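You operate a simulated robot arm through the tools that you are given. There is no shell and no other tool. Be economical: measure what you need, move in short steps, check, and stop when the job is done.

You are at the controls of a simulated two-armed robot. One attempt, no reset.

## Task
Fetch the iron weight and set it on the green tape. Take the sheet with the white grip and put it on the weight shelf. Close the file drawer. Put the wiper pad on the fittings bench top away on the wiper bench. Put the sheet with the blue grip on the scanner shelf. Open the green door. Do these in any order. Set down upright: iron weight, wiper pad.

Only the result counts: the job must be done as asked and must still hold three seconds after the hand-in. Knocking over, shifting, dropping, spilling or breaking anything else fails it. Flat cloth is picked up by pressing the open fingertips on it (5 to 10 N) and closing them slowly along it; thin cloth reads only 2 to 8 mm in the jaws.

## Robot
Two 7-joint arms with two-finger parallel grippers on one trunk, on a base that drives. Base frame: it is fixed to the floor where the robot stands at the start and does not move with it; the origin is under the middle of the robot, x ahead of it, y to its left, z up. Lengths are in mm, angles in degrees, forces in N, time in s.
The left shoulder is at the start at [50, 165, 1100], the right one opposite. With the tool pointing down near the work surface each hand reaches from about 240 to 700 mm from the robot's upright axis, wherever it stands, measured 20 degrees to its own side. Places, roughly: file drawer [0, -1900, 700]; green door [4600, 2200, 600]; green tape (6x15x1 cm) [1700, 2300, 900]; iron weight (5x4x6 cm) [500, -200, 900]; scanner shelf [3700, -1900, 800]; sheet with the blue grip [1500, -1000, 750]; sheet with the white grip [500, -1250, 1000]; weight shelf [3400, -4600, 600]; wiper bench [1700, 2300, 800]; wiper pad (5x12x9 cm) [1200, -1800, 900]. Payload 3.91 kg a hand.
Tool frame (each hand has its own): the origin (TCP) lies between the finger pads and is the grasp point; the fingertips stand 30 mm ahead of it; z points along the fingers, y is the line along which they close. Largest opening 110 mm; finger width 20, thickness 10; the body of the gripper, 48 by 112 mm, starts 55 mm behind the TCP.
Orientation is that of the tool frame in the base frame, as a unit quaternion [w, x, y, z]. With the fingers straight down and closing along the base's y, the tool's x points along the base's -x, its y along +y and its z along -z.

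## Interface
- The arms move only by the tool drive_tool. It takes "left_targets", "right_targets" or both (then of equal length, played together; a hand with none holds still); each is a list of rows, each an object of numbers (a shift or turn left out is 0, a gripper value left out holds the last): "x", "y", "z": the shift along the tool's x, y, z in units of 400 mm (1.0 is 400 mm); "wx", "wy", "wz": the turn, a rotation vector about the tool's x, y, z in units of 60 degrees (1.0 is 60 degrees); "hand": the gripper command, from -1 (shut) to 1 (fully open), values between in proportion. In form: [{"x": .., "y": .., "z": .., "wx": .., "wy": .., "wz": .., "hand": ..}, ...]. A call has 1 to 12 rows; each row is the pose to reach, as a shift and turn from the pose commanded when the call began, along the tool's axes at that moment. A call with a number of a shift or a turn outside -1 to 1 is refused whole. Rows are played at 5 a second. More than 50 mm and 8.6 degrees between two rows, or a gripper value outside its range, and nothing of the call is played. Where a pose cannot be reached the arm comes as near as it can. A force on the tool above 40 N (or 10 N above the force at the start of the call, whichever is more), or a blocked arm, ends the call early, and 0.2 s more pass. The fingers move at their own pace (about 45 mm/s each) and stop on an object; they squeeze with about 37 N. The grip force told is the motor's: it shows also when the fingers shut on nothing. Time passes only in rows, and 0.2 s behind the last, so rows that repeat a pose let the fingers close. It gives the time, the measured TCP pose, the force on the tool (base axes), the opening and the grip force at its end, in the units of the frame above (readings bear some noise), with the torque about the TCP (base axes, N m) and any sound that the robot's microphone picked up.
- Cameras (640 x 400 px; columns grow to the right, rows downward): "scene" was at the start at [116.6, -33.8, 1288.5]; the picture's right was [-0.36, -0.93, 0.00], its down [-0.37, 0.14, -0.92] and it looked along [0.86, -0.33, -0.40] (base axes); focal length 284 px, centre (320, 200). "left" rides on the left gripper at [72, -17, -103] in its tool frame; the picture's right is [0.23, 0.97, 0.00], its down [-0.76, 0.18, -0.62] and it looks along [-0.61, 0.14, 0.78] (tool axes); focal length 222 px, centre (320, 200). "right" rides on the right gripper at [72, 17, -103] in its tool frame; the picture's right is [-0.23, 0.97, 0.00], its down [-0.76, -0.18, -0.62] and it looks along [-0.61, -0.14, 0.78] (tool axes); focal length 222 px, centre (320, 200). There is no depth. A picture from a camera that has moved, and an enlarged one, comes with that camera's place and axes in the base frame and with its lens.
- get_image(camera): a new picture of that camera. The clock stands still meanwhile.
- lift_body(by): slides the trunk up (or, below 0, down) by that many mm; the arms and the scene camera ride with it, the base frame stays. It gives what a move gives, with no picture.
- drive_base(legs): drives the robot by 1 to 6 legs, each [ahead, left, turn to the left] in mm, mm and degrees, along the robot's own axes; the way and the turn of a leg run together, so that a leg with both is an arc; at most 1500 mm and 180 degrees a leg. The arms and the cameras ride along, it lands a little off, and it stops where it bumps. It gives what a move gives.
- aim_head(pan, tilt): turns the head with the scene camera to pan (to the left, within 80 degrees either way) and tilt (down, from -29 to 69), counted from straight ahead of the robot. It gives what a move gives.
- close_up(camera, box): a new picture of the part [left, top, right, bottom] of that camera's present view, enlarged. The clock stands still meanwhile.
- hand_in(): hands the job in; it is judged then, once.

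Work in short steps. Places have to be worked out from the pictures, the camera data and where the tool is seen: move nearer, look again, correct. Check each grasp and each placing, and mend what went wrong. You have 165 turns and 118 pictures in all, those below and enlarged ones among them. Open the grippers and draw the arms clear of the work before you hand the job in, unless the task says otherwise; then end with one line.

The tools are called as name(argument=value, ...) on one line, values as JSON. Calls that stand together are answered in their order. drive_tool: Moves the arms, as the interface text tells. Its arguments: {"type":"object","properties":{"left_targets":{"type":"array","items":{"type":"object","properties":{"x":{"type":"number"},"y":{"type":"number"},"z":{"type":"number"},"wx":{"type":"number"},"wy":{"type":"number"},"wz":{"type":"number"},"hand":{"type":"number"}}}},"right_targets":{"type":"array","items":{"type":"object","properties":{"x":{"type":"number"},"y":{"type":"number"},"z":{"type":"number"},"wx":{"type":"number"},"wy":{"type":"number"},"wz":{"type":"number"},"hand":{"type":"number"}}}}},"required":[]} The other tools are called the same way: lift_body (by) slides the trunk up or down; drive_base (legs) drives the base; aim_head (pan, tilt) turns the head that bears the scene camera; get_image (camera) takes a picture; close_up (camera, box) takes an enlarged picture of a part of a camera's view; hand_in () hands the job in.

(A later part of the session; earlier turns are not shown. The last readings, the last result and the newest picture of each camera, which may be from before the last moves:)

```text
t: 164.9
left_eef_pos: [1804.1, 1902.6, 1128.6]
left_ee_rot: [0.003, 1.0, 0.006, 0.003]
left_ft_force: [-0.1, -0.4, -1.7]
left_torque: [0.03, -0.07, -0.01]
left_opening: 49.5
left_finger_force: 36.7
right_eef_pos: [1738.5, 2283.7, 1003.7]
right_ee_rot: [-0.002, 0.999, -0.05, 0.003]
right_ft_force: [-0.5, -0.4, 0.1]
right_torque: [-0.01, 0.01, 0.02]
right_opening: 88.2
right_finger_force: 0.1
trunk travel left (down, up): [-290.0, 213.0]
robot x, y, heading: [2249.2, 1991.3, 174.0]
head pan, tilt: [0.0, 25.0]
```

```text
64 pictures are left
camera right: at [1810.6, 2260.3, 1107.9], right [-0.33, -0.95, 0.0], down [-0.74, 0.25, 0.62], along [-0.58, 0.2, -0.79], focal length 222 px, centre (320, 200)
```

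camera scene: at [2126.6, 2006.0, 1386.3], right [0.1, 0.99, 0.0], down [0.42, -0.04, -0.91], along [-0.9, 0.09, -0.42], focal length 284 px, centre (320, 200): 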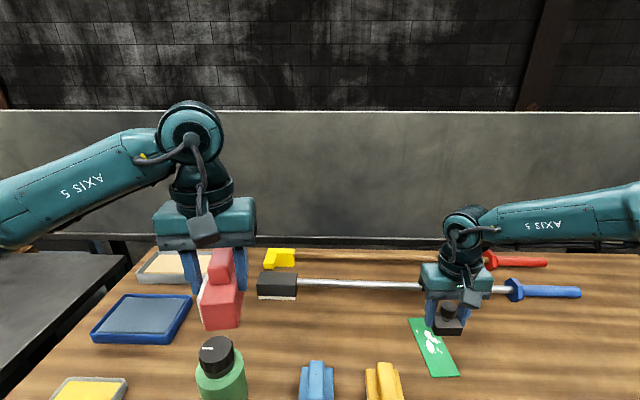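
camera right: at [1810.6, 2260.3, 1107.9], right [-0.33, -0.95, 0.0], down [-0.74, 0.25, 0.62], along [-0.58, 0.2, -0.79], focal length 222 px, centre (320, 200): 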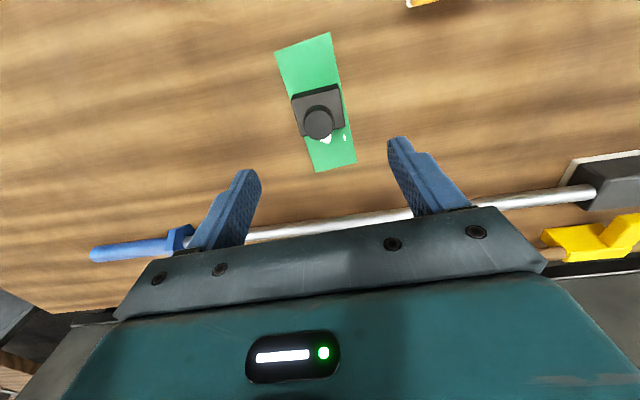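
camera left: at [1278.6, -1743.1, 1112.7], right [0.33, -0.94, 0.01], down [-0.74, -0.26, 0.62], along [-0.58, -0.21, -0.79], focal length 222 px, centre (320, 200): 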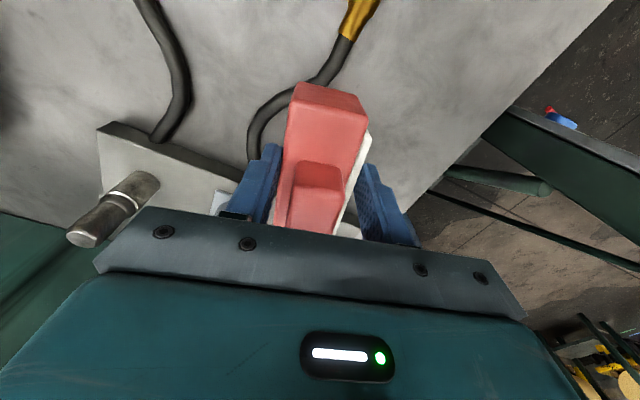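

The weight stands on the tape. Retract the right hand, then sidestep right so the left hand can set the pad in the free area near (1860, 2480).

drive_tool(right_targets=[{"z": -0.1}, {"z": -0.2}, {"z": -0.2, "x": 0.12}, {"z": -0.2, "x": 0.24}, {"z": -0.2, "x": 0.36}, {"z": -0.2, "x": 0.48}, {"z": -0.2, "x": 0.58}])

drive_base(legs=[[-30, -630, 0]])

get_image(camera="scene")

```text
t: 166.5
left_eef_pos: [1804.6, 1902.4, 1127.9]
left_ee_rot: [0.001, 1.0, 0.006, 0.003]
left_ft_force: [-0.4, 0.4, -1.4]
left_torque: [0.01, -0.02, 0.05]
left_opening: 49.5
left_finger_force: 37.4
right_eef_pos: [1968.1, 2260.3, 1089.2]
right_ee_rot: [-0.001, 0.999, -0.051, 0.002]
right_ft_force: [0.3, 0.0, 0.0]
right_torque: [-0.01, 0.0, -0.01]
right_opening: 87.8
right_finger_force: 0.0
trunk travel left (down, up): [-290.0, 213.0]
robot x, y, heading: [2245.5, 1991.8, 174.3]
head pan, tilt: [0.0, 25.0]
```

```text
t: 169.9
left_eef_pos: [1901.4, 2520.0, 1128.1]
left_ee_rot: [0.002, 1.0, -0.003, 0.004]
left_ft_force: [0.0, 0.1, -2.0]
left_torque: [-0.02, -0.05, 0.02]
left_opening: 49.4
left_finger_force: 37.1
right_eef_pos: [2071.8, 2874.2, 1090.8]
right_ee_rot: [-0.001, 0.998, -0.061, 0.003]
right_ft_force: [0.7, 0.8, 0.8]
right_torque: [-0.03, 0.01, -0.02]
right_opening: 88.2
right_finger_force: 0.1
trunk travel left (down, up): [-290.0, 213.0]
robot x, y, heading: [2346.2, 2607.1, 173.0]
head pan, tilt: [0.0, 25.0]
```

```text
63 pictures are left
camera scene: at [2226.1, 2618.1, 1256.3], right [0.12, 0.99, 0.0], down [0.42, -0.05, -0.91], along [-0.9, 0.11, -0.42], focal length 284 px, centre (320, 200)
```

scene: 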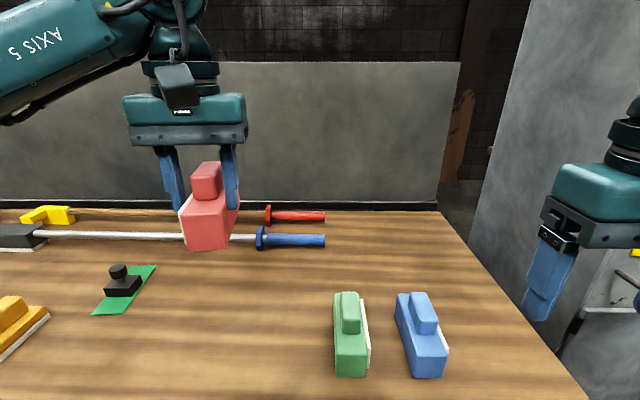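

Free wood lies right below the left hand. Lower the pad toward contact.

drive_tool(left_targets=[{"z": 0.1}, {"z": 0.2}, {"z": 0.3}, {"z": 0.4}, {"z": 0.47}, {"z": 0.5}, {"z": 0.515}, {"z": 0.53}, {"z": 0.54}, {"z": 0.55}])

```text
t: 172.1
left_eef_pos: [1903.0, 2519.7, 911.9]
left_ee_rot: [0.0, 1.0, -0.003, -0.001]
left_ft_force: [-0.3, -4.1, 31.2]
left_torque: [-0.14, 0.19, -0.09]
left_opening: 48.7
left_finger_force: 37.5
right_eef_pos: [2074.5, 2875.1, 1089.5]
right_ee_rot: [-0.002, 0.998, -0.06, 0.002]
right_ft_force: [-0.2, -0.9, 0.4]
right_torque: [0.03, -0.02, -0.01]
right_opening: 88.1
right_finger_force: 0.1
trunk travel left (down, up): [-290.0, 213.0]
robot x, y, heading: [2347.7, 2602.4, 173.2]
head pan, tilt: [0.0, 25.0]
```

Firm contact at z≈912. Ease up slightly, release and lift.

drive_tool(left_targets=[{"z": -0.015}, {"z": -0.015, "hand": 0.1}, {"z": -0.015, "hand": 0.4}, {"z": -0.015, "hand": 0.4}, {"z": -0.12, "hand": 0.4}, {"z": -0.24, "hand": 0.4}, {"z": -0.36}, {"z": -0.48}])

get_image(camera="scene")

```text
t: 173.9
left_eef_pos: [1904.5, 2523.2, 1100.9]
left_ee_rot: [0.003, 1.0, -0.003, 0.004]
left_ft_force: [-0.1, 0.2, 0.4]
left_torque: [-0.01, 0.0, 0.02]
left_opening: 77.2
left_finger_force: 0.1
right_eef_pos: [2072.9, 2874.7, 1088.6]
right_ee_rot: [-0.001, 0.998, -0.06, 0.003]
right_ft_force: [-0.1, 0.0, -0.1]
right_torque: [0.0, -0.01, -0.03]
right_opening: 87.9
right_finger_force: 0.1
trunk travel left (down, up): [-290.0, 213.0]
robot x, y, heading: [2344.2, 2602.4, 173.1]
head pan, tilt: [0.0, 25.0]
```

```text
62 pictures are left
camera scene: at [2226.6, 2618.0, 1256.3], right [0.12, 0.99, 0.0], down [0.42, -0.05, -0.91], along [-0.9, 0.11, -0.42], focal length 284 px, centre (320, 200)
```

scene: 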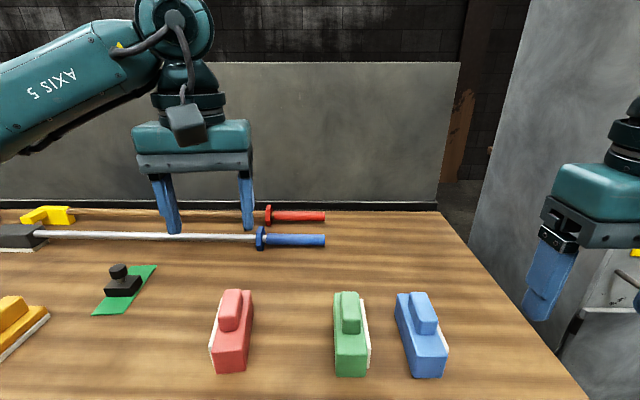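

Pad stands well. Retract the left hand, back off, turn around toward the green door (4600, 2200).

drive_tool(left_targets=[{"x": 0.1}, {"x": 0.2}, {"x": 0.3}])

drive_base(legs=[[-400, 0, 0], [0, 0, -173]])

aim_head(pan=0, tilt=15)

get_image(camera="scene")

```text
t: 174.7
left_eef_pos: [2024.2, 2522.0, 1104.1]
left_ee_rot: [0.001, 1.0, -0.002, 0.004]
left_ft_force: [-0.4, -0.1, -0.6]
left_torque: [0.03, 0.02, -0.02]
left_opening: 77.0
left_finger_force: 0.0
right_eef_pos: [2073.0, 2875.2, 1089.3]
right_ee_rot: [-0.001, 0.998, -0.06, 0.003]
right_ft_force: [-0.1, -0.2, 0.5]
right_torque: [0.0, -0.03, 0.0]
right_opening: 88.0
right_finger_force: 0.1
trunk travel left (down, up): [-290.0, 213.0]
robot x, y, heading: [2345.5, 2603.3, 173.1]
head pan, tilt: [0.0, 25.0]
```

```text
t: 184.2
left_eef_pos: [3038.6, 2683.4, 1103.9]
left_ee_rot: [-0.004, -0.071, 0.997, 0.001]
left_ft_force: [0.4, -0.8, 0.6]
left_torque: [0.03, 0.0, -0.01]
left_opening: 77.1
left_finger_force: 0.0
right_eef_pos: [3043.3, 2329.0, 1089.4]
right_ee_rot: [-0.003, -0.013, 1.0, -0.002]
right_ft_force: [-0.7, 0.5, -0.8]
right_torque: [-0.04, 0.01, 0.0]
right_opening: 88.0
right_finger_force: 0.1
trunk travel left (down, up): [-290.0, 213.0]
robot x, y, heading: [2732.8, 2553.8, 1.4]
head pan, tilt: [0.0, 25.0]
```

```text
t: 184.9
left_eef_pos: [3038.8, 2682.8, 1104.5]
left_ee_rot: [-0.003, -0.071, 0.997, 0.002]
left_ft_force: [-0.1, -0.3, -0.6]
left_torque: [0.03, -0.03, 0.0]
left_opening: 77.0
left_finger_force: 0.1
right_eef_pos: [3044.0, 2327.3, 1089.3]
right_ee_rot: [-0.003, -0.012, 1.0, -0.001]
right_ft_force: [0.4, -0.2, 0.5]
right_torque: [0.02, 0.02, 0.0]
right_opening: 88.3
right_finger_force: 0.1
trunk travel left (down, up): [-290.0, 213.0]
robot x, y, heading: [2733.2, 2553.9, 1.5]
head pan, tilt: [0.0, 15.0]
```

```text
61 pictures are left
camera scene: at [2856.2, 2557.5, 1272.5], right [0.03, -1.0, 0.0], down [-0.26, -0.01, -0.97], along [0.97, 0.02, -0.26], focal length 284 px, centre (320, 200)
```

scene: 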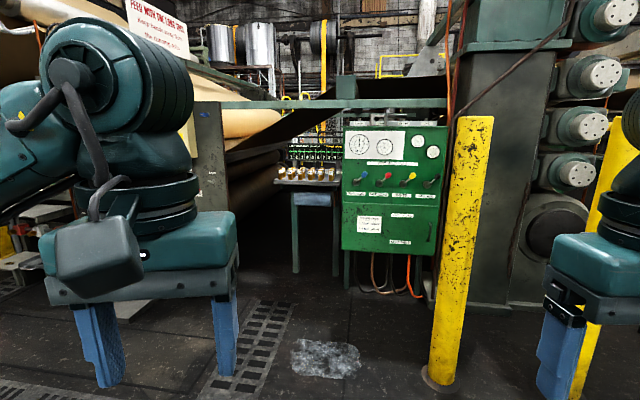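

Green cabinet found; zoom on its door.

close_up(camera="scene", box=[320, 110, 464, 300])

```text
2.11 times, centred on (392, 205) of scene
camera zoom: at [2856.2, 2557.5, 1272.5], right [0.03, -1.0, 0.0], down [-0.26, -0.01, -0.97], along [0.97, 0.02, -0.26], focal length 599 px, centre (168, 190)
```

zoom: 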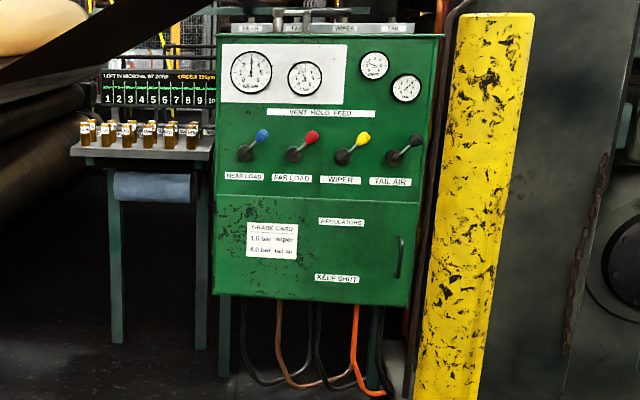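

The door (y 1855–2450, z≈560–760) has a vertical handle at about (4570, 1886, 600), hinged on its left. A bollard stands at (4044, 1981). First turn the right hand to point forward, lower the trunk, and approach.

drive_tool(right_targets=[{"wy": -0.14, "hand": 1}, {"wy": -0.28}, {"wy": -0.42}, {"wy": -0.56}, {"wy": -0.7}, {"wy": -0.84}, {"wy": -0.98}])

drive_tool(right_targets=[{"wy": -0.14}, {"wy": -0.28}, {"wy": -0.42}, {"wy": -0.52}])

drive_base(legs=[[1100, -130, -1.5]])

lift_body(by=-280)

aim_head(pan=-35, tilt=15)

get_image(camera="scene")

```text
t: 186.5
left_eef_pos: [3038.5, 2682.5, 1105.0]
left_ee_rot: [-0.004, -0.071, 0.998, 0.002]
left_ft_force: [0.6, 0.2, 0.5]
left_torque: [0.01, 0.03, -0.01]
left_opening: 76.9
left_finger_force: 0.1
right_eef_pos: [3086.9, 2327.3, 1152.8]
right_ee_rot: [0.489, -0.012, 0.872, 0.005]
right_ft_force: [0.1, -1.4, -0.6]
right_torque: [0.01, 0.02, -0.03]
right_opening: 110.0
right_finger_force: 0.0
right hand out of reach, approached as far as the arm can: row 5, 6, 7
trunk travel left (down, up): [-290.0, 213.0]
robot x, y, heading: [2730.4, 2557.0, 1.5]
head pan, tilt: [0.0, 15.0]
```

```text
t: 187.5
left_eef_pos: [3038.4, 2682.7, 1104.2]
left_ee_rot: [-0.004, -0.07, 0.998, 0.002]
left_ft_force: [-0.1, 1.2, 0.3]
left_torque: [0.03, 0.01, 0.0]
left_opening: 77.2
left_finger_force: 0.1
right_eef_pos: [3153.4, 2322.3, 1214.4]
right_ee_rot: [0.706, -0.01, 0.708, 0.008]
right_ft_force: [0.1, -0.4, -0.1]
right_torque: [0.01, 0.01, 0.03]
right_opening: 110.3
right_finger_force: 0.2
right hand out of reach, approached as far as the arm can: row 1, 2, 3, 4
trunk travel left (down, up): [-290.0, 213.0]
robot x, y, heading: [2728.1, 2556.4, 1.3]
head pan, tilt: [0.0, 15.0]
```

```text
t: 193.2
left_eef_pos: [4148.0, 2548.1, 1104.2]
left_ee_rot: [-0.003, -0.05, 0.999, 0.002]
left_ft_force: [0.4, 0.0, 0.0]
left_torque: [-0.03, 0.0, -0.02]
left_opening: 76.9
left_finger_force: 0.1
right_eef_pos: [4248.6, 2182.5, 1214.1]
right_ee_rot: [0.705, 0.004, 0.709, -0.007]
right_ft_force: [-0.3, -0.2, 0.5]
right_torque: [-0.02, -0.01, 0.04]
right_opening: 110.0
right_finger_force: 0.0
trunk travel left (down, up): [-290.0, 213.0]
robot x, y, heading: [3839.0, 2433.9, -1.1]
head pan, tilt: [0.0, 15.0]
```

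```text
t: 196.0
left_eef_pos: [4148.5, 2549.2, 823.5]
left_ee_rot: [-0.003, -0.05, 0.999, 0.001]
left_ft_force: [0.7, -0.3, 0.1]
left_torque: [-0.01, -0.03, 0.0]
left_opening: 76.9
left_finger_force: 0.0
right_eef_pos: [4248.0, 2182.2, 935.7]
right_ee_rot: [0.705, 0.005, 0.709, -0.007]
right_ft_force: [-0.2, -0.3, -0.1]
right_torque: [0.01, -0.02, 0.01]
right_opening: 109.7
right_finger_force: 0.0
trunk travel left (down, up): [-10.0, 493.0]
robot x, y, heading: [3834.6, 2429.5, -1.1]
head pan, tilt: [0.0, 15.0]
```

```text
t: 197.0
left_eef_pos: [4149.1, 2548.5, 824.0]
left_ee_rot: [-0.003, -0.049, 0.999, 0.002]
left_ft_force: [0.4, -0.5, -0.4]
left_torque: [-0.03, 0.01, 0.03]
left_opening: 76.9
left_finger_force: 0.1
right_eef_pos: [4248.6, 2182.8, 934.5]
right_ee_rot: [0.705, 0.004, 0.709, -0.006]
right_ft_force: [0.3, -0.2, 0.4]
right_torque: [-0.02, -0.01, -0.02]
right_opening: 110.1
right_finger_force: 0.0
trunk travel left (down, up): [-10.0, 493.0]
robot x, y, heading: [3839.8, 2435.6, -0.9]
head pan, tilt: [-35.0, 15.0]
```

```text
59 pictures are left
camera scene: at [3943.7, 2376.8, 992.5], right [-0.59, -0.81, 0.0], down [-0.21, 0.15, -0.97], along [0.78, -0.57, -0.26], focal length 284 px, centre (320, 200)
```

scene: 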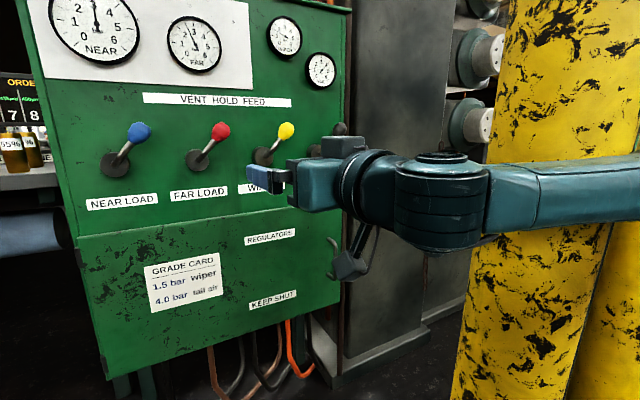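

The handle is at ≈(4564, 1886, 596). Check the right elbow's clearance from the bollard.

aim_head(pan=-75, tilt=25)

get_image(camera="scene")

```text
t: 198.1
left_eef_pos: [4148.4, 2547.7, 824.7]
left_ee_rot: [-0.004, -0.049, 0.999, 0.001]
left_ft_force: [0.3, -0.1, 0.3]
left_torque: [0.03, 0.01, 0.01]
left_opening: 77.1
left_finger_force: 0.1
right_eef_pos: [4249.7, 2182.5, 934.8]
right_ee_rot: [0.705, 0.004, 0.709, -0.006]
right_ft_force: [-0.6, 0.3, 0.4]
right_torque: [0.0, 0.0, -0.02]
right_opening: 109.9
right_finger_force: 0.0
trunk travel left (down, up): [-10.0, 493.0]
robot x, y, heading: [3837.4, 2435.7, -0.7]
head pan, tilt: [-75.0, 25.0]
```

```text
58 pictures are left
camera scene: at [3890.5, 2342.1, 976.3], right [-0.97, -0.24, 0.0], down [-0.1, 0.41, -0.91], along [0.22, -0.88, -0.42], focal length 284 px, centre (320, 200)
```

scene: 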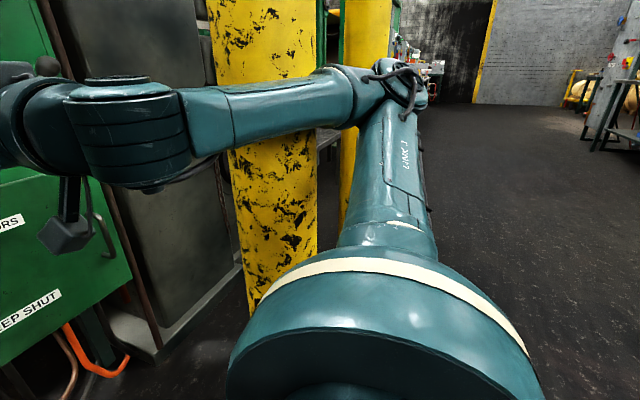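

The right elbow would foul the bollard, so I'll use the left hand with the robot standing at about (4000, 2430) heading −45°, and open the door by backing the base along the arc. First tuck the right hand down and turn the left hand forward.

drive_tool(left_targets=[{"wy": -0.14, "hand": -0.1}, {"wy": -0.28}, {"wy": -0.42}, {"wy": -0.56}, {"wy": -0.7}, {"wy": -0.84}, {"wy": -0.98}], right_targets=[{"wy": 0.14, "z": -0.07}, {"wy": 0.28, "z": -0.14}, {"wy": 0.42, "z": -0.21}, {"wy": 0.56, "z": -0.28, "y": -0.02}, {"wy": 0.7, "z": -0.35, "y": -0.04}, {"wy": 0.84, "z": -0.42, "y": -0.06}, {"wy": 0.98, "z": -0.49, "y": -0.08}])

drive_tool(left_targets=[{"wy": -0.14}, {"wy": -0.28}, {"wy": -0.42}, {"wy": -0.52}], right_targets=[{"wy": 0.14}, {"wy": 0.28}, {"wy": 0.42}, {"wy": 0.52}])

```text
t: 199.7
left_eef_pos: [4157.7, 2538.0, 835.6]
left_ee_rot: [0.487, -0.043, 0.872, 0.027]
left_ft_force: [-0.3, -0.2, 0.0]
left_torque: [0.02, 0.0, 0.04]
left_opening: 49.5
left_finger_force: 0.0
left hand out of reach, approached as far as the arm can: row 7
right_eef_pos: [4053.0, 2153.2, 937.6]
right_ee_rot: [0.266, 0.005, 0.964, -0.003]
right_ft_force: [0.4, -0.6, 0.0]
right_torque: [-0.01, 0.01, -0.02]
right_opening: 110.1
right_finger_force: 0.1
trunk travel left (down, up): [-10.0, 493.0]
robot x, y, heading: [3835.2, 2434.6, -1.0]
head pan, tilt: [-75.0, 25.0]
```

```text
t: 200.7
left_eef_pos: [4187.1, 2487.7, 852.0]
left_ee_rot: [0.704, -0.044, 0.707, 0.037]
left_ft_force: [-0.6, -1.0, 0.2]
left_torque: [0.06, 0.03, 0.01]
left_opening: 49.6
left_finger_force: 0.0
left hand out of reach, approached as far as the arm can: row 1, 2, 3, 4
right_eef_pos: [4051.9, 2153.2, 936.7]
right_ee_rot: [-0.003, 0.007, 1.0, -0.002]
right_ft_force: [-0.4, 0.7, 0.2]
right_torque: [0.0, 0.01, -0.02]
right_opening: 109.9
right_finger_force: 0.1
trunk travel left (down, up): [-10.0, 493.0]
robot x, y, heading: [3839.0, 2431.1, -1.0]
head pan, tilt: [-75.0, 25.0]
```

Turn the base to −46° and approach, then look with the left camera/head.

drive_base(legs=[[0, 0, -45], [60, 100, 0]])

drive_tool(left_targets=[{"x": 0.12}, {"x": 0.24}, {"x": 0.36}, {"x": 0.48}, {"x": 0.6}])

aim_head(pan=0, tilt=22)

get_image(camera="scene")

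```text
t: 204.0
left_eef_pos: [4235.3, 2249.0, 849.9]
left_ee_rot: [0.665, 0.233, 0.67, -0.232]
left_ft_force: [0.0, 0.3, 0.4]
left_torque: [0.02, -0.02, -0.01]
left_opening: 49.4
left_finger_force: 0.1
right_eef_pos: [3904.8, 2109.1, 936.5]
right_ee_rot: [-0.004, 0.391, 0.92, 0.0]
right_ft_force: [-0.5, -0.9, 0.3]
right_torque: [-0.04, 0.03, -0.02]
right_opening: 110.0
right_finger_force: 0.1
trunk travel left (down, up): [-10.0, 493.0]
robot x, y, heading: [3951.3, 2460.8, -46.1]
head pan, tilt: [-75.0, 25.0]
```

```text
t: 205.2
left_eef_pos: [4265.1, 2227.9, 624.1]
left_ee_rot: [0.663, 0.235, 0.671, -0.234]
left_ft_force: [-0.8, -0.1, -0.4]
left_torque: [0.03, 0.0, -0.02]
left_opening: 49.7
left_finger_force: 0.1
left hand out of reach, approached as far as the arm can: row 1, 4, 5
right_eef_pos: [3904.6, 2108.3, 937.4]
right_ee_rot: [-0.003, 0.39, 0.921, -0.001]
right_ft_force: [0.8, -0.2, 0.3]
right_torque: [-0.06, -0.03, 0.0]
right_opening: 110.1
right_finger_force: 0.0
trunk travel left (down, up): [-10.0, 493.0]
robot x, y, heading: [3951.5, 2460.3, -46.3]
head pan, tilt: [-75.0, 25.0]
```

```text
t: 206.7
left_eef_pos: [4265.1, 2228.6, 625.6]
left_ee_rot: [0.664, 0.234, 0.672, -0.232]
left_ft_force: [0.9, -0.7, -0.4]
left_torque: [-0.02, -0.02, 0.05]
left_opening: 49.3
left_finger_force: 0.1
right_eef_pos: [3905.3, 2107.5, 936.5]
right_ee_rot: [-0.003, 0.39, 0.921, 0.0]
right_ft_force: [-0.5, -0.2, 1.1]
right_torque: [0.02, 0.04, 0.03]
right_opening: 109.9
right_finger_force: 0.1
trunk travel left (down, up): [-10.0, 493.0]
robot x, y, heading: [3953.5, 2460.6, -45.7]
head pan, tilt: [0.0, 22.0]
```

```text
57 pictures are left
camera scene: at [4037.2, 2369.1, 981.1], right [-0.72, -0.69, 0.0], down [-0.26, 0.27, -0.93], along [0.64, -0.67, -0.37], focal length 284 px, centre (320, 200)
```

scene: 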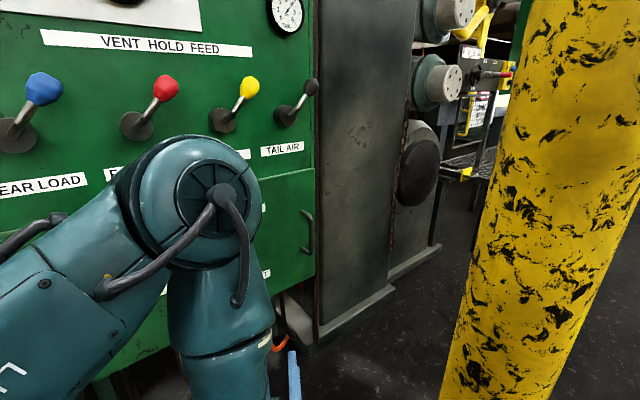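

Triangulated handle ≈(4520, 1913, 625). Tuck the right hand further, nudge the base, then extend the left hand to a pre-grasp pose ~120 mm short.

drive_tool(right_targets=[{"x": 0.1, "y": -0.02}, {"x": 0.2, "y": -0.05}, {"x": 0.25, "y": -0.05}])

drive_base(legs=[[65, 10, 0]])

drive_tool(left_targets=[{"z": 0.1, "y": -0.045}, {"z": 0.2, "y": -0.09}, {"z": 0.3, "y": -0.135}, {"z": 0.4, "y": -0.18}, {"z": 0.5, "y": -0.23}])

get_image(camera="left")

get_image(camera="scene")

```text
t: 207.5
left_eef_pos: [4265.3, 2228.5, 624.5]
left_ee_rot: [0.663, 0.234, 0.672, -0.232]
left_ft_force: [0.3, 0.4, 0.6]
left_torque: [-0.01, 0.02, -0.03]
left_opening: 49.3
left_finger_force: 0.0
right_eef_pos: [3820.0, 2166.8, 937.4]
right_ee_rot: [-0.003, 0.39, 0.921, 0.0]
right_ft_force: [0.3, -0.5, -0.4]
right_torque: [-0.03, -0.01, -0.01]
right_opening: 110.1
right_finger_force: 0.1
trunk travel left (down, up): [-10.0, 493.0]
robot x, y, heading: [3949.6, 2456.4, -45.8]
head pan, tilt: [0.0, 22.0]
```

```text
t: 208.5
left_eef_pos: [4318.9, 2187.2, 624.1]
left_ee_rot: [0.663, 0.234, 0.672, -0.232]
left_ft_force: [0.3, -0.1, -0.6]
left_torque: [0.02, 0.0, -0.01]
left_opening: 49.5
left_finger_force: 0.0
right_eef_pos: [3873.3, 2125.1, 938.6]
right_ee_rot: [-0.004, 0.391, 0.92, -0.001]
right_ft_force: [-0.4, 0.2, 0.3]
right_torque: [0.0, -0.01, 0.01]
right_opening: 109.9
right_finger_force: 0.0
trunk travel left (down, up): [-10.0, 493.0]
robot x, y, heading: [4004.6, 2416.3, -45.8]
head pan, tilt: [0.0, 22.0]
```

```text
t: 209.7
left_eef_pos: [4418.2, 1989.9, 620.5]
left_ee_rot: [0.663, 0.235, 0.672, -0.233]
left_ft_force: [0.3, -1.0, -0.3]
left_torque: [0.01, -0.04, -0.01]
left_opening: 49.3
left_finger_force: 0.0
right_eef_pos: [3873.4, 2126.5, 937.3]
right_ee_rot: [-0.003, 0.39, 0.921, 0.0]
right_ft_force: [-0.5, -0.4, -0.1]
right_torque: [0.01, 0.01, 0.02]
right_opening: 109.9
right_finger_force: 0.1
trunk travel left (down, up): [-10.0, 493.0]
robot x, y, heading: [4008.4, 2419.7, -45.9]
head pan, tilt: [0.0, 22.0]
```

```text
56 pictures are left
camera left: at [4326.7, 2041.6, 549.2], right [0.6, 0.76, -0.23], down [-0.37, 0.52, 0.77], along [0.71, -0.38, 0.6], focal length 222 px, centre (320, 200)
```

left: 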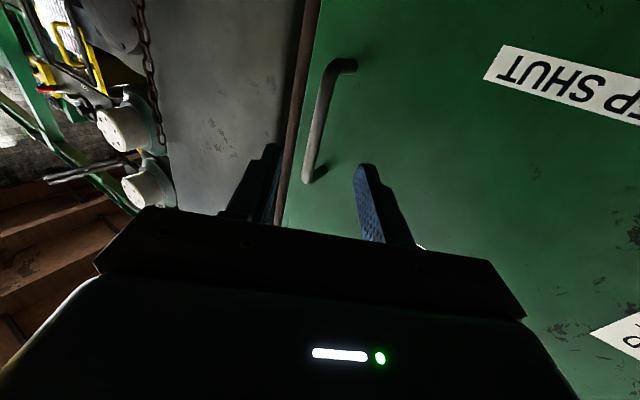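

```text
55 pictures are left
camera scene: at [4090.4, 2328.4, 981.2], right [-0.72, -0.7, 0.0], down [-0.26, 0.27, -0.93], along [0.64, -0.67, -0.37], focal length 284 px, centre (320, 200)
```

scene: 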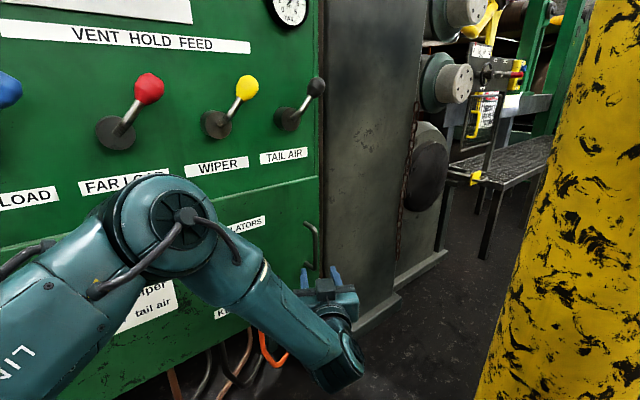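

Well aligned with the bar (z 568–677). Advance 60 mm and check the remaining gap.

drive_tool(left_targets=[{"z": 0.08}, {"z": 0.15}])

get_image(camera="left")

close_up(camera="scene", box=[240, 190, 400, 320])

```text
t: 210.3
left_eef_pos: [4466.8, 1952.5, 622.7]
left_ee_rot: [0.664, 0.234, 0.671, -0.232]
left_ft_force: [0.3, 0.8, 0.1]
left_torque: [0.01, 0.0, -0.03]
left_opening: 49.3
left_finger_force: 0.1
right_eef_pos: [3874.0, 2125.8, 937.7]
right_ee_rot: [-0.003, 0.39, 0.921, 0.0]
right_ft_force: [-0.4, 0.3, 0.1]
right_torque: [-0.01, -0.02, 0.0]
right_opening: 109.9
right_finger_force: 0.1
trunk travel left (down, up): [-10.0, 493.0]
robot x, y, heading: [4006.1, 2414.4, -46.0]
head pan, tilt: [0.0, 22.0]
```

```text
54 pictures are left
camera left: at [4375.8, 2004.1, 551.6], right [0.6, 0.76, -0.23], down [-0.37, 0.52, 0.77], along [0.71, -0.38, 0.6], focal length 222 px, centre (320, 200)
```

left: 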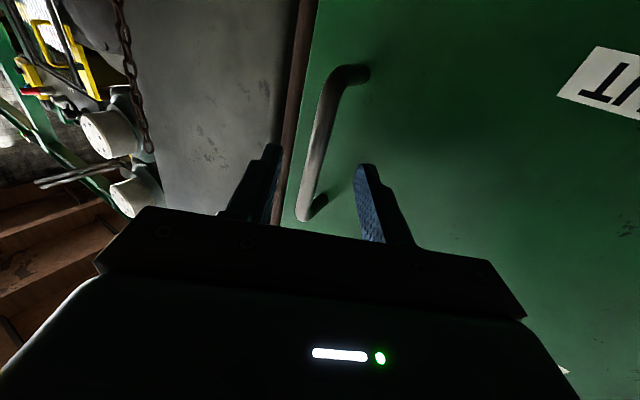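

```text
3.08 times, centred on (320, 255) of scene
camera zoom: at [4090.4, 2328.3, 981.2], right [-0.72, -0.7, 0.0], down [-0.26, 0.27, -0.93], along [0.64, -0.67, -0.37], focal length 875 px, centre (320, 31)
```

zoom: 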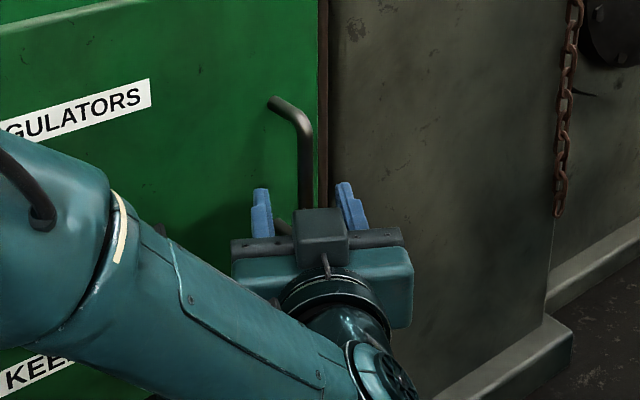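

Bar is ≈38 mm ahead and centred. Narrow the fingers a bit, advance 28 mm and close.

drive_tool(left_targets=[{"hand": -0.4}, {"z": 0.03}, {"z": 0.055}, {"z": 0.07}, {"z": 0.07, "hand": -1}, {"z": 0.07, "hand": -1}, {"z": 0.07, "hand": -1}, {"z": 0.07, "hand": -1}])

get_image(camera="left")

```text
t: 212.1
left_eef_pos: [4484.2, 1934.9, 621.9]
left_ee_rot: [0.663, 0.236, 0.671, -0.234]
left_ft_force: [-5.3, -21.7, 1.0]
left_torque: [-0.2, 0.34, -0.2]
left_opening: 11.4
left_finger_force: 44.7
right_eef_pos: [3873.6, 2125.2, 937.1]
right_ee_rot: [-0.002, 0.389, 0.921, 0.001]
right_ft_force: [0.8, -0.5, -0.6]
right_torque: [0.01, 0.01, -0.05]
right_opening: 110.2
right_finger_force: 0.1
trunk travel left (down, up): [-10.0, 493.0]
robot x, y, heading: [4005.1, 2417.9, -45.9]
head pan, tilt: [0.0, 22.0]
```

```text
52 pictures are left
camera left: at [4393.6, 1986.6, 551.2], right [0.61, 0.76, -0.23], down [-0.37, 0.52, 0.77], along [0.7, -0.38, 0.6], focal length 222 px, centre (320, 200)
```

left: 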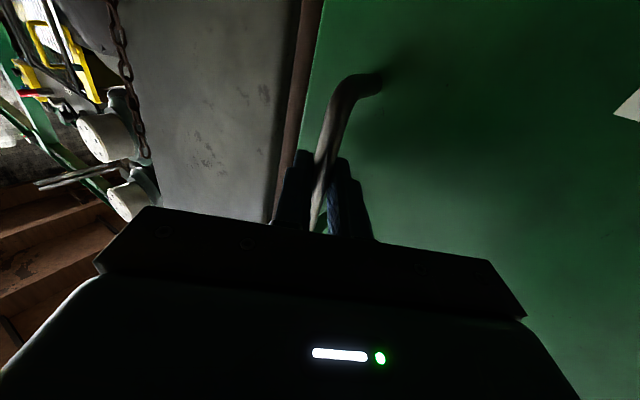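

Bar gripped (11 mm). The hinge should be near (4605, 2455); pull along the arc by moving the base, first a small leg.

drive_base(legs=[[-41, -24, 0]])

```text
t: 213.0
left_eef_pos: [4440.1, 1947.5, 621.3]
left_ee_rot: [0.662, 0.237, 0.671, -0.234]
left_ft_force: [-8.5, -28.4, 2.4]
left_torque: [-0.05, 0.43, -0.2]
left_opening: 11.5
left_finger_force: 44.5
right_eef_pos: [3828.1, 2137.2, 936.3]
right_ee_rot: [-0.003, 0.389, 0.921, 0.0]
right_ft_force: [-0.1, 0.4, -0.3]
right_torque: [0.03, -0.02, -0.01]
right_opening: 109.9
right_finger_force: 0.1
trunk travel left (down, up): [-10.0, 493.0]
robot x, y, heading: [3961.0, 2430.7, -46.0]
head pan, tilt: [0.0, 22.0]
```

It moves (door opening). Relieve the −y side load slightly.

drive_tool(left_targets=[{"y": -0.012, "z": 0.009}, {"y": -0.012, "z": 0.009}])

drive_base(legs=[[-41, -21, 0]])

```text
t: 213.6
left_eef_pos: [4443.4, 1945.8, 622.5]
left_ee_rot: [0.664, 0.232, 0.672, -0.232]
left_ft_force: [9.3, 29.9, -0.5]
left_torque: [0.24, 0.53, 0.26]
left_opening: 11.6
left_finger_force: 44.3
right_eef_pos: [3829.0, 2139.9, 938.5]
right_ee_rot: [-0.003, 0.388, 0.921, 0.0]
right_ft_force: [0.2, -0.1, -1.2]
right_torque: [0.03, -0.02, -0.02]
right_opening: 110.0
right_finger_force: 0.0
trunk travel left (down, up): [-10.0, 493.0]
robot x, y, heading: [3960.4, 2429.7, -45.7]
head pan, tilt: [0.0, 22.0]
```

```text
t: 214.5
left_eef_pos: [4401.1, 1959.8, 621.6]
left_ee_rot: [0.664, 0.231, 0.673, -0.231]
left_ft_force: [13.1, 35.2, -4.7]
left_torque: [-0.16, -0.17, 0.39]
left_opening: 11.6
left_finger_force: 45.1
right_eef_pos: [3785.8, 2153.1, 939.2]
right_ee_rot: [-0.003, 0.39, 0.921, -0.001]
right_ft_force: [0.7, -0.3, 0.2]
right_torque: [-0.04, 0.03, -0.01]
right_opening: 110.1
right_finger_force: 0.1
trunk travel left (down, up): [-10.0, 493.0]
robot x, y, heading: [3917.1, 2443.6, -46.0]
head pan, tilt: [0.0, 22.0]
```

Stiffness ≈10 N/mm; correct by ~+3 mm y and continue.

drive_tool(left_targets=[{"y": 0.007, "z": -0.004}])

drive_base(legs=[[-44, -15, 0]])

```text
t: 214.9
left_eef_pos: [4398.7, 1960.4, 621.6]
left_ee_rot: [0.664, 0.233, 0.672, -0.232]
left_ft_force: [-2.8, -7.8, -1.0]
left_torque: [-0.44, -0.25, -0.1]
left_opening: 11.8
left_finger_force: 45.2
right_eef_pos: [3784.2, 2150.9, 937.2]
right_ee_rot: [-0.003, 0.39, 0.921, 0.0]
right_ft_force: [0.4, -0.1, 0.6]
right_torque: [0.0, -0.02, 0.0]
right_opening: 109.8
right_finger_force: 0.1
trunk travel left (down, up): [-10.0, 493.0]
robot x, y, heading: [3918.4, 2442.7, -45.8]
head pan, tilt: [0.0, 22.0]
```

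```text
t: 215.8
left_eef_pos: [4356.7, 1981.5, 621.8]
left_ee_rot: [0.663, 0.235, 0.671, -0.233]
left_ft_force: [-15.3, -28.8, 2.8]
left_torque: [0.24, 0.67, -0.23]
left_opening: 11.8
left_finger_force: 44.7
right_eef_pos: [3744.3, 2172.7, 935.7]
right_ee_rot: [-0.002, 0.39, 0.921, 0.001]
right_ft_force: [-0.2, -0.4, -0.2]
right_torque: [-0.02, 0.05, -0.03]
right_opening: 110.1
right_finger_force: 0.0
trunk travel left (down, up): [-10.0, 493.0]
robot x, y, heading: [3879.3, 2464.7, -45.9]
head pan, tilt: [0.0, 22.0]
```

Tracking the arc model well (θ≈15°). Correct −2.5 mm and continue with the next 10°.

drive_tool(left_targets=[{"y": -0.006, "z": 0.003}])

drive_base(legs=[[-45, -14, 0]])

drive_base(legs=[[-45, -10, 0]])

```text
t: 216.2
left_eef_pos: [4359.4, 1979.7, 621.2]
left_ee_rot: [0.664, 0.233, 0.672, -0.232]
left_ft_force: [2.0, 5.2, -3.1]
left_torque: [-0.27, -0.3, 0.09]
left_opening: 11.6
left_finger_force: 45.1
right_eef_pos: [3744.4, 2173.7, 938.8]
right_ee_rot: [-0.003, 0.39, 0.921, -0.001]
right_ft_force: [0.1, 0.1, -0.4]
right_torque: [0.01, -0.02, -0.02]
right_opening: 110.1
right_finger_force: 0.1
trunk travel left (down, up): [-10.0, 493.0]
robot x, y, heading: [3874.1, 2463.4, -45.8]
head pan, tilt: [0.0, 22.0]
```

```text
t: 217.1
left_eef_pos: [4318.3, 2002.3, 622.0]
left_ee_rot: [0.663, 0.233, 0.672, -0.233]
left_ft_force: [8.4, 14.7, -3.7]
left_torque: [0.22, 0.16, 0.3]
left_opening: 11.7
left_finger_force: 45.5
right_eef_pos: [3703.5, 2196.5, 937.5]
right_ee_rot: [-0.003, 0.39, 0.921, 0.0]
right_ft_force: [0.5, -0.3, 0.2]
right_torque: [0.0, 0.03, 0.01]
right_opening: 109.8
right_finger_force: 0.1
trunk travel left (down, up): [-10.0, 493.0]
robot x, y, heading: [3835.1, 2490.5, -45.7]
head pan, tilt: [0.0, 22.0]
```

```text
t: 218.0
left_eef_pos: [4280.3, 2027.9, 621.8]
left_ee_rot: [0.664, 0.233, 0.672, -0.232]
left_ft_force: [1.6, 2.8, 0.1]
left_torque: [0.19, 0.12, 0.14]
left_opening: 11.6
left_finger_force: 44.9
right_eef_pos: [3664.3, 2222.6, 936.6]
right_ee_rot: [-0.004, 0.39, 0.921, -0.001]
right_ft_force: [0.7, 0.5, -0.2]
right_torque: [0.02, 0.01, 0.0]
right_opening: 110.0
right_finger_force: 0.1
trunk travel left (down, up): [-10.0, 493.0]
robot x, y, heading: [3794.4, 2513.5, -46.0]
head pan, tilt: [0.0, 22.0]
```

Excellent tracking, forces near zero; R≈560. Continue with four more legs along the arc.

drive_base(legs=[[-45.6, -6.2, 0]])

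drive_base(legs=[[-45.9, -2.4, 0]])

drive_base(legs=[[-46, 1.3, 0]])

drive_base(legs=[[-45.7, 5.1, 0]])

```text
t: 218.9
left_eef_pos: [4245.6, 2056.3, 621.0]
left_ee_rot: [0.664, 0.232, 0.673, -0.231]
left_ft_force: [0.8, 1.3, 0.4]
left_torque: [0.22, 0.13, 0.11]
left_opening: 11.5
left_finger_force: 44.9
right_eef_pos: [3629.3, 2249.4, 937.7]
right_ee_rot: [-0.004, 0.39, 0.921, 0.0]
right_ft_force: [-0.1, 0.3, -0.1]
right_torque: [0.02, 0.0, 0.03]
right_opening: 110.0
right_finger_force: 0.0
trunk travel left (down, up): [-10.0, 493.0]
robot x, y, heading: [3758.7, 2541.5, -46.0]
head pan, tilt: [0.0, 22.0]
```

```text
t: 219.8
left_eef_pos: [4212.8, 2086.1, 620.7]
left_ee_rot: [0.664, 0.231, 0.673, -0.23]
left_ft_force: [2.6, 2.6, -0.3]
left_torque: [0.28, 0.06, 0.13]
left_opening: 11.7
left_finger_force: 44.7
right_eef_pos: [3596.5, 2280.0, 937.3]
right_ee_rot: [-0.003, 0.39, 0.921, 0.0]
right_ft_force: [0.0, -0.5, 0.0]
right_torque: [-0.02, 0.01, -0.02]
right_opening: 110.0
right_finger_force: 0.1
trunk travel left (down, up): [-10.0, 493.0]
robot x, y, heading: [3723.5, 2573.4, -46.0]
head pan, tilt: [0.0, 22.0]
```

```text
t: 220.7
left_eef_pos: [4181.1, 2121.2, 621.1]
left_ee_rot: [0.664, 0.23, 0.673, -0.229]
left_ft_force: [1.2, 0.8, -0.2]
left_torque: [0.39, 0.1, 0.1]
left_opening: 11.6
left_finger_force: 44.9
right_eef_pos: [3565.0, 2313.6, 938.6]
right_ee_rot: [-0.004, 0.389, 0.921, 0.0]
right_ft_force: [-0.6, -0.1, 0.2]
right_torque: [0.0, 0.0, -0.03]
right_opening: 109.9
right_finger_force: 0.0
trunk travel left (down, up): [-10.0, 493.0]
robot x, y, heading: [3698.9, 2606.7, -45.7]
head pan, tilt: [0.0, 22.0]
```

```text
t: 221.6
left_eef_pos: [4155.5, 2158.0, 620.9]
left_ee_rot: [0.665, 0.23, 0.673, -0.229]
left_ft_force: [-0.6, 0.4, 0.5]
left_torque: [0.45, 0.06, 0.08]
left_opening: 11.5
left_finger_force: 45.7
right_eef_pos: [3537.7, 2349.5, 937.5]
right_ee_rot: [-0.002, 0.39, 0.921, 0.0]
right_ft_force: [-0.4, -0.9, 0.2]
right_torque: [0.0, 0.0, 0.02]
right_opening: 110.1
right_finger_force: 0.1
trunk travel left (down, up): [-10.0, 493.0]
robot x, y, heading: [3668.9, 2637.7, -45.7]
head pan, tilt: [0.0, 22.0]
```

Great. Continue three more legs (to ≈55–60°), then look.

drive_base(legs=[[-45.1, 8.8, 0]])

drive_base(legs=[[-44.3, 12.5, 0]])

drive_base(legs=[[-43.1, 16, 0]])

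drive_base(legs=[[-41.7, 19.4, 0]])

get_image(camera="scene")

```text
t: 222.5
left_eef_pos: [4129.5, 2197.3, 621.6]
left_ee_rot: [0.665, 0.23, 0.673, -0.229]
left_ft_force: [1.7, 2.1, 0.0]
left_torque: [0.46, 0.0, 0.09]
left_opening: 11.8
left_finger_force: 45.0
right_eef_pos: [3513.4, 2389.1, 936.1]
right_ee_rot: [-0.003, 0.39, 0.921, 0.0]
right_ft_force: [-0.2, -1.1, -1.3]
right_torque: [0.0, 0.0, 0.0]
right_opening: 110.1
right_finger_force: 0.2
trunk travel left (down, up): [-10.0, 493.0]
robot x, y, heading: [3643.9, 2677.7, -45.9]
head pan, tilt: [0.0, 22.0]
```

```text
t: 223.4
left_eef_pos: [4108.5, 2237.5, 621.3]
left_ee_rot: [0.665, 0.23, 0.673, -0.229]
left_ft_force: [5.0, 2.3, 0.2]
left_torque: [0.56, 0.01, 0.12]
left_opening: 11.5
left_finger_force: 44.9
right_eef_pos: [3490.6, 2428.7, 936.9]
right_ee_rot: [-0.002, 0.389, 0.921, 0.001]
right_ft_force: [0.1, -0.2, -0.3]
right_torque: [0.02, 0.01, 0.0]
right_opening: 110.1
right_finger_force: 0.1
trunk travel left (down, up): [-10.0, 493.0]
robot x, y, heading: [3617.9, 2724.1, -45.9]
head pan, tilt: [0.0, 22.0]
```

```text
t: 224.3
left_eef_pos: [4091.5, 2279.8, 621.7]
left_ee_rot: [0.665, 0.229, 0.673, -0.228]
left_ft_force: [-0.3, 0.3, -0.2]
left_torque: [0.56, -0.06, 0.09]
left_opening: 12.0
left_finger_force: 44.9
right_eef_pos: [3473.6, 2468.7, 937.7]
right_ee_rot: [-0.003, 0.389, 0.921, 0.0]
right_ft_force: [0.5, -0.4, 0.3]
right_torque: [0.0, 0.04, 0.01]
right_opening: 110.1
right_finger_force: 0.1
trunk travel left (down, up): [-10.0, 493.0]
robot x, y, heading: [3600.2, 2757.9, -45.7]
head pan, tilt: [0.0, 22.0]
```

```text
t: 225.2
left_eef_pos: [4077.4, 2323.0, 622.1]
left_ee_rot: [0.665, 0.228, 0.674, -0.227]
left_ft_force: [2.9, 1.0, -0.2]
left_torque: [0.59, -0.09, 0.15]
left_opening: 11.9
left_finger_force: 45.6
right_eef_pos: [3459.3, 2512.7, 937.9]
right_ee_rot: [-0.004, 0.388, 0.922, 0.0]
right_ft_force: [-0.1, -0.1, -0.2]
right_torque: [-0.03, 0.01, 0.0]
right_opening: 109.8
right_finger_force: 0.0
trunk travel left (down, up): [-10.0, 493.0]
robot x, y, heading: [3585.1, 2803.0, -45.8]
head pan, tilt: [0.0, 22.0]
```

```text
51 pictures are left
camera scene: at [3673.8, 2716.0, 981.1], right [-0.72, -0.7, 0.0], down [-0.26, 0.27, -0.93], along [0.65, -0.66, -0.37], focal length 284 px, centre (320, 200)
```

scene: 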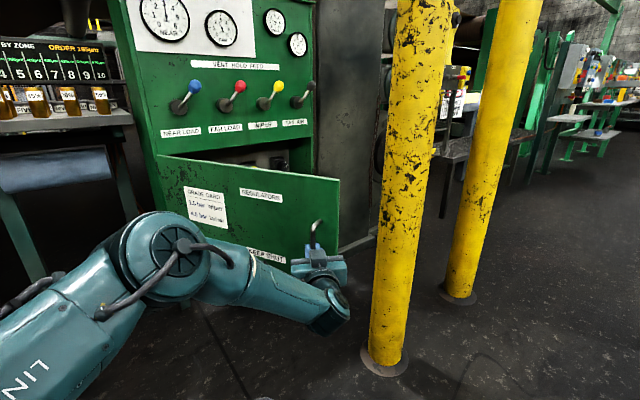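

Door is ~63° open. Three more legs to ~77°, then release.

drive_base(legs=[[-38.9, 24.6, 0]])

drive_base(legs=[[-36.7, 27.7, 0]])

drive_base(legs=[[-34.3, 30.7, 0]])

```text
t: 226.2
left_eef_pos: [4067.3, 2367.4, 622.2]
left_ee_rot: [0.665, 0.229, 0.674, -0.227]
left_ft_force: [-8.6, -1.2, -0.1]
left_torque: [0.56, -0.21, 0.03]
left_opening: 11.8
left_finger_force: 44.8
right_eef_pos: [3448.8, 2556.9, 937.7]
right_ee_rot: [-0.003, 0.388, 0.922, 0.001]
right_ft_force: [-1.1, 0.2, 0.4]
right_torque: [0.0, -0.01, -0.01]
right_opening: 109.9
right_finger_force: 0.1
trunk travel left (down, up): [-10.0, 493.0]
robot x, y, heading: [3579.2, 2846.8, -45.9]
head pan, tilt: [0.0, 22.0]
```

```text
t: 227.1
left_eef_pos: [4061.4, 2412.7, 622.4]
left_ee_rot: [0.664, 0.229, 0.674, -0.228]
left_ft_force: [-5.4, 0.8, 1.4]
left_torque: [0.49, -0.3, 0.06]
left_opening: 11.7
left_finger_force: 45.2
right_eef_pos: [3443.1, 2601.5, 937.4]
right_ee_rot: [-0.002, 0.388, 0.922, 0.001]
right_ft_force: [0.7, -0.6, -0.4]
right_torque: [0.01, -0.03, 0.01]
right_opening: 110.1
right_finger_force: 0.2
trunk travel left (down, up): [-10.0, 493.0]
robot x, y, heading: [3575.8, 2895.2, -45.8]
head pan, tilt: [0.0, 22.0]
```

```text
t: 228.0
left_eef_pos: [4058.8, 2458.1, 621.4]
left_ee_rot: [0.664, 0.229, 0.674, -0.228]
left_ft_force: [-5.4, 1.1, 1.4]
left_torque: [0.49, -0.38, 0.03]
left_opening: 11.7
left_finger_force: 45.3
right_eef_pos: [3441.6, 2648.0, 936.7]
right_ee_rot: [-0.003, 0.388, 0.922, 0.001]
right_ft_force: [0.0, 0.0, 0.5]
right_torque: [0.0, 0.04, 0.0]
right_opening: 109.9
right_finger_force: 0.0
trunk travel left (down, up): [-10.0, 493.0]
robot x, y, heading: [3571.3, 2939.0, -45.6]
head pan, tilt: [0.0, 22.0]
```

Release the bar and withdraw straight back.

drive_tool(left_targets=[{"hand": -0.4}, {"hand": -0.3}, {"hand": -0.3}, {"z": -0.1}, {"z": -0.2}, {"z": -0.3}, {"z": -0.4}])

drive_base(legs=[[-200, 0, 0]])

get_image(camera="scene")

```text
t: 229.6
left_eef_pos: [3933.9, 2555.0, 619.9]
left_ee_rot: [0.664, 0.229, 0.674, -0.227]
left_ft_force: [-0.3, 0.4, -0.3]
left_torque: [0.02, -0.04, -0.04]
left_opening: 38.6
left_finger_force: 0.0
right_eef_pos: [3441.6, 2647.3, 937.9]
right_ee_rot: [-0.003, 0.388, 0.921, 0.0]
right_ft_force: [-0.3, -1.1, -0.7]
right_torque: [0.01, -0.01, -0.03]
right_opening: 110.0
right_finger_force: 0.1
trunk travel left (down, up): [-10.0, 493.0]
robot x, y, heading: [3571.2, 2939.7, -45.6]
head pan, tilt: [0.0, 22.0]
```

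```text
t: 231.2
left_eef_pos: [3795.0, 2696.4, 620.5]
left_ee_rot: [0.665, 0.23, 0.673, -0.229]
left_ft_force: [0.5, 0.1, 0.4]
left_torque: [-0.01, 0.0, -0.02]
left_opening: 38.6
left_finger_force: 0.1
right_eef_pos: [3303.8, 2790.0, 936.8]
right_ee_rot: [-0.003, 0.388, 0.922, 0.0]
right_ft_force: [0.3, -0.2, -0.2]
right_torque: [0.01, -0.01, -0.01]
right_opening: 110.2
right_finger_force: 0.0
trunk travel left (down, up): [-10.0, 493.0]
robot x, y, heading: [3432.1, 3082.5, -45.6]
head pan, tilt: [0.0, 22.0]
```

```text
50 pictures are left
camera scene: at [3518.4, 2993.5, 981.1], right [-0.72, -0.7, 0.0], down [-0.26, 0.27, -0.93], along [0.65, -0.66, -0.37], focal length 284 px, centre (320, 200)
```

scene: 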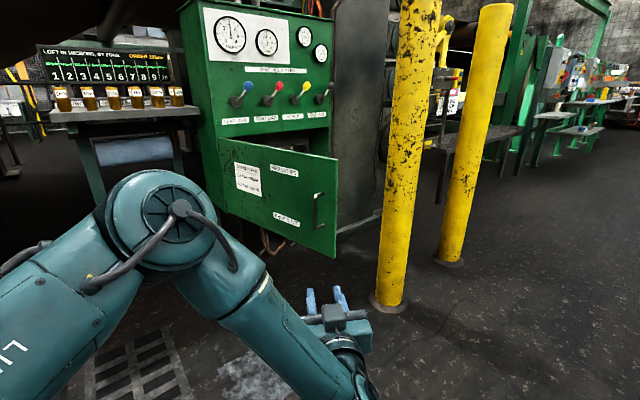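

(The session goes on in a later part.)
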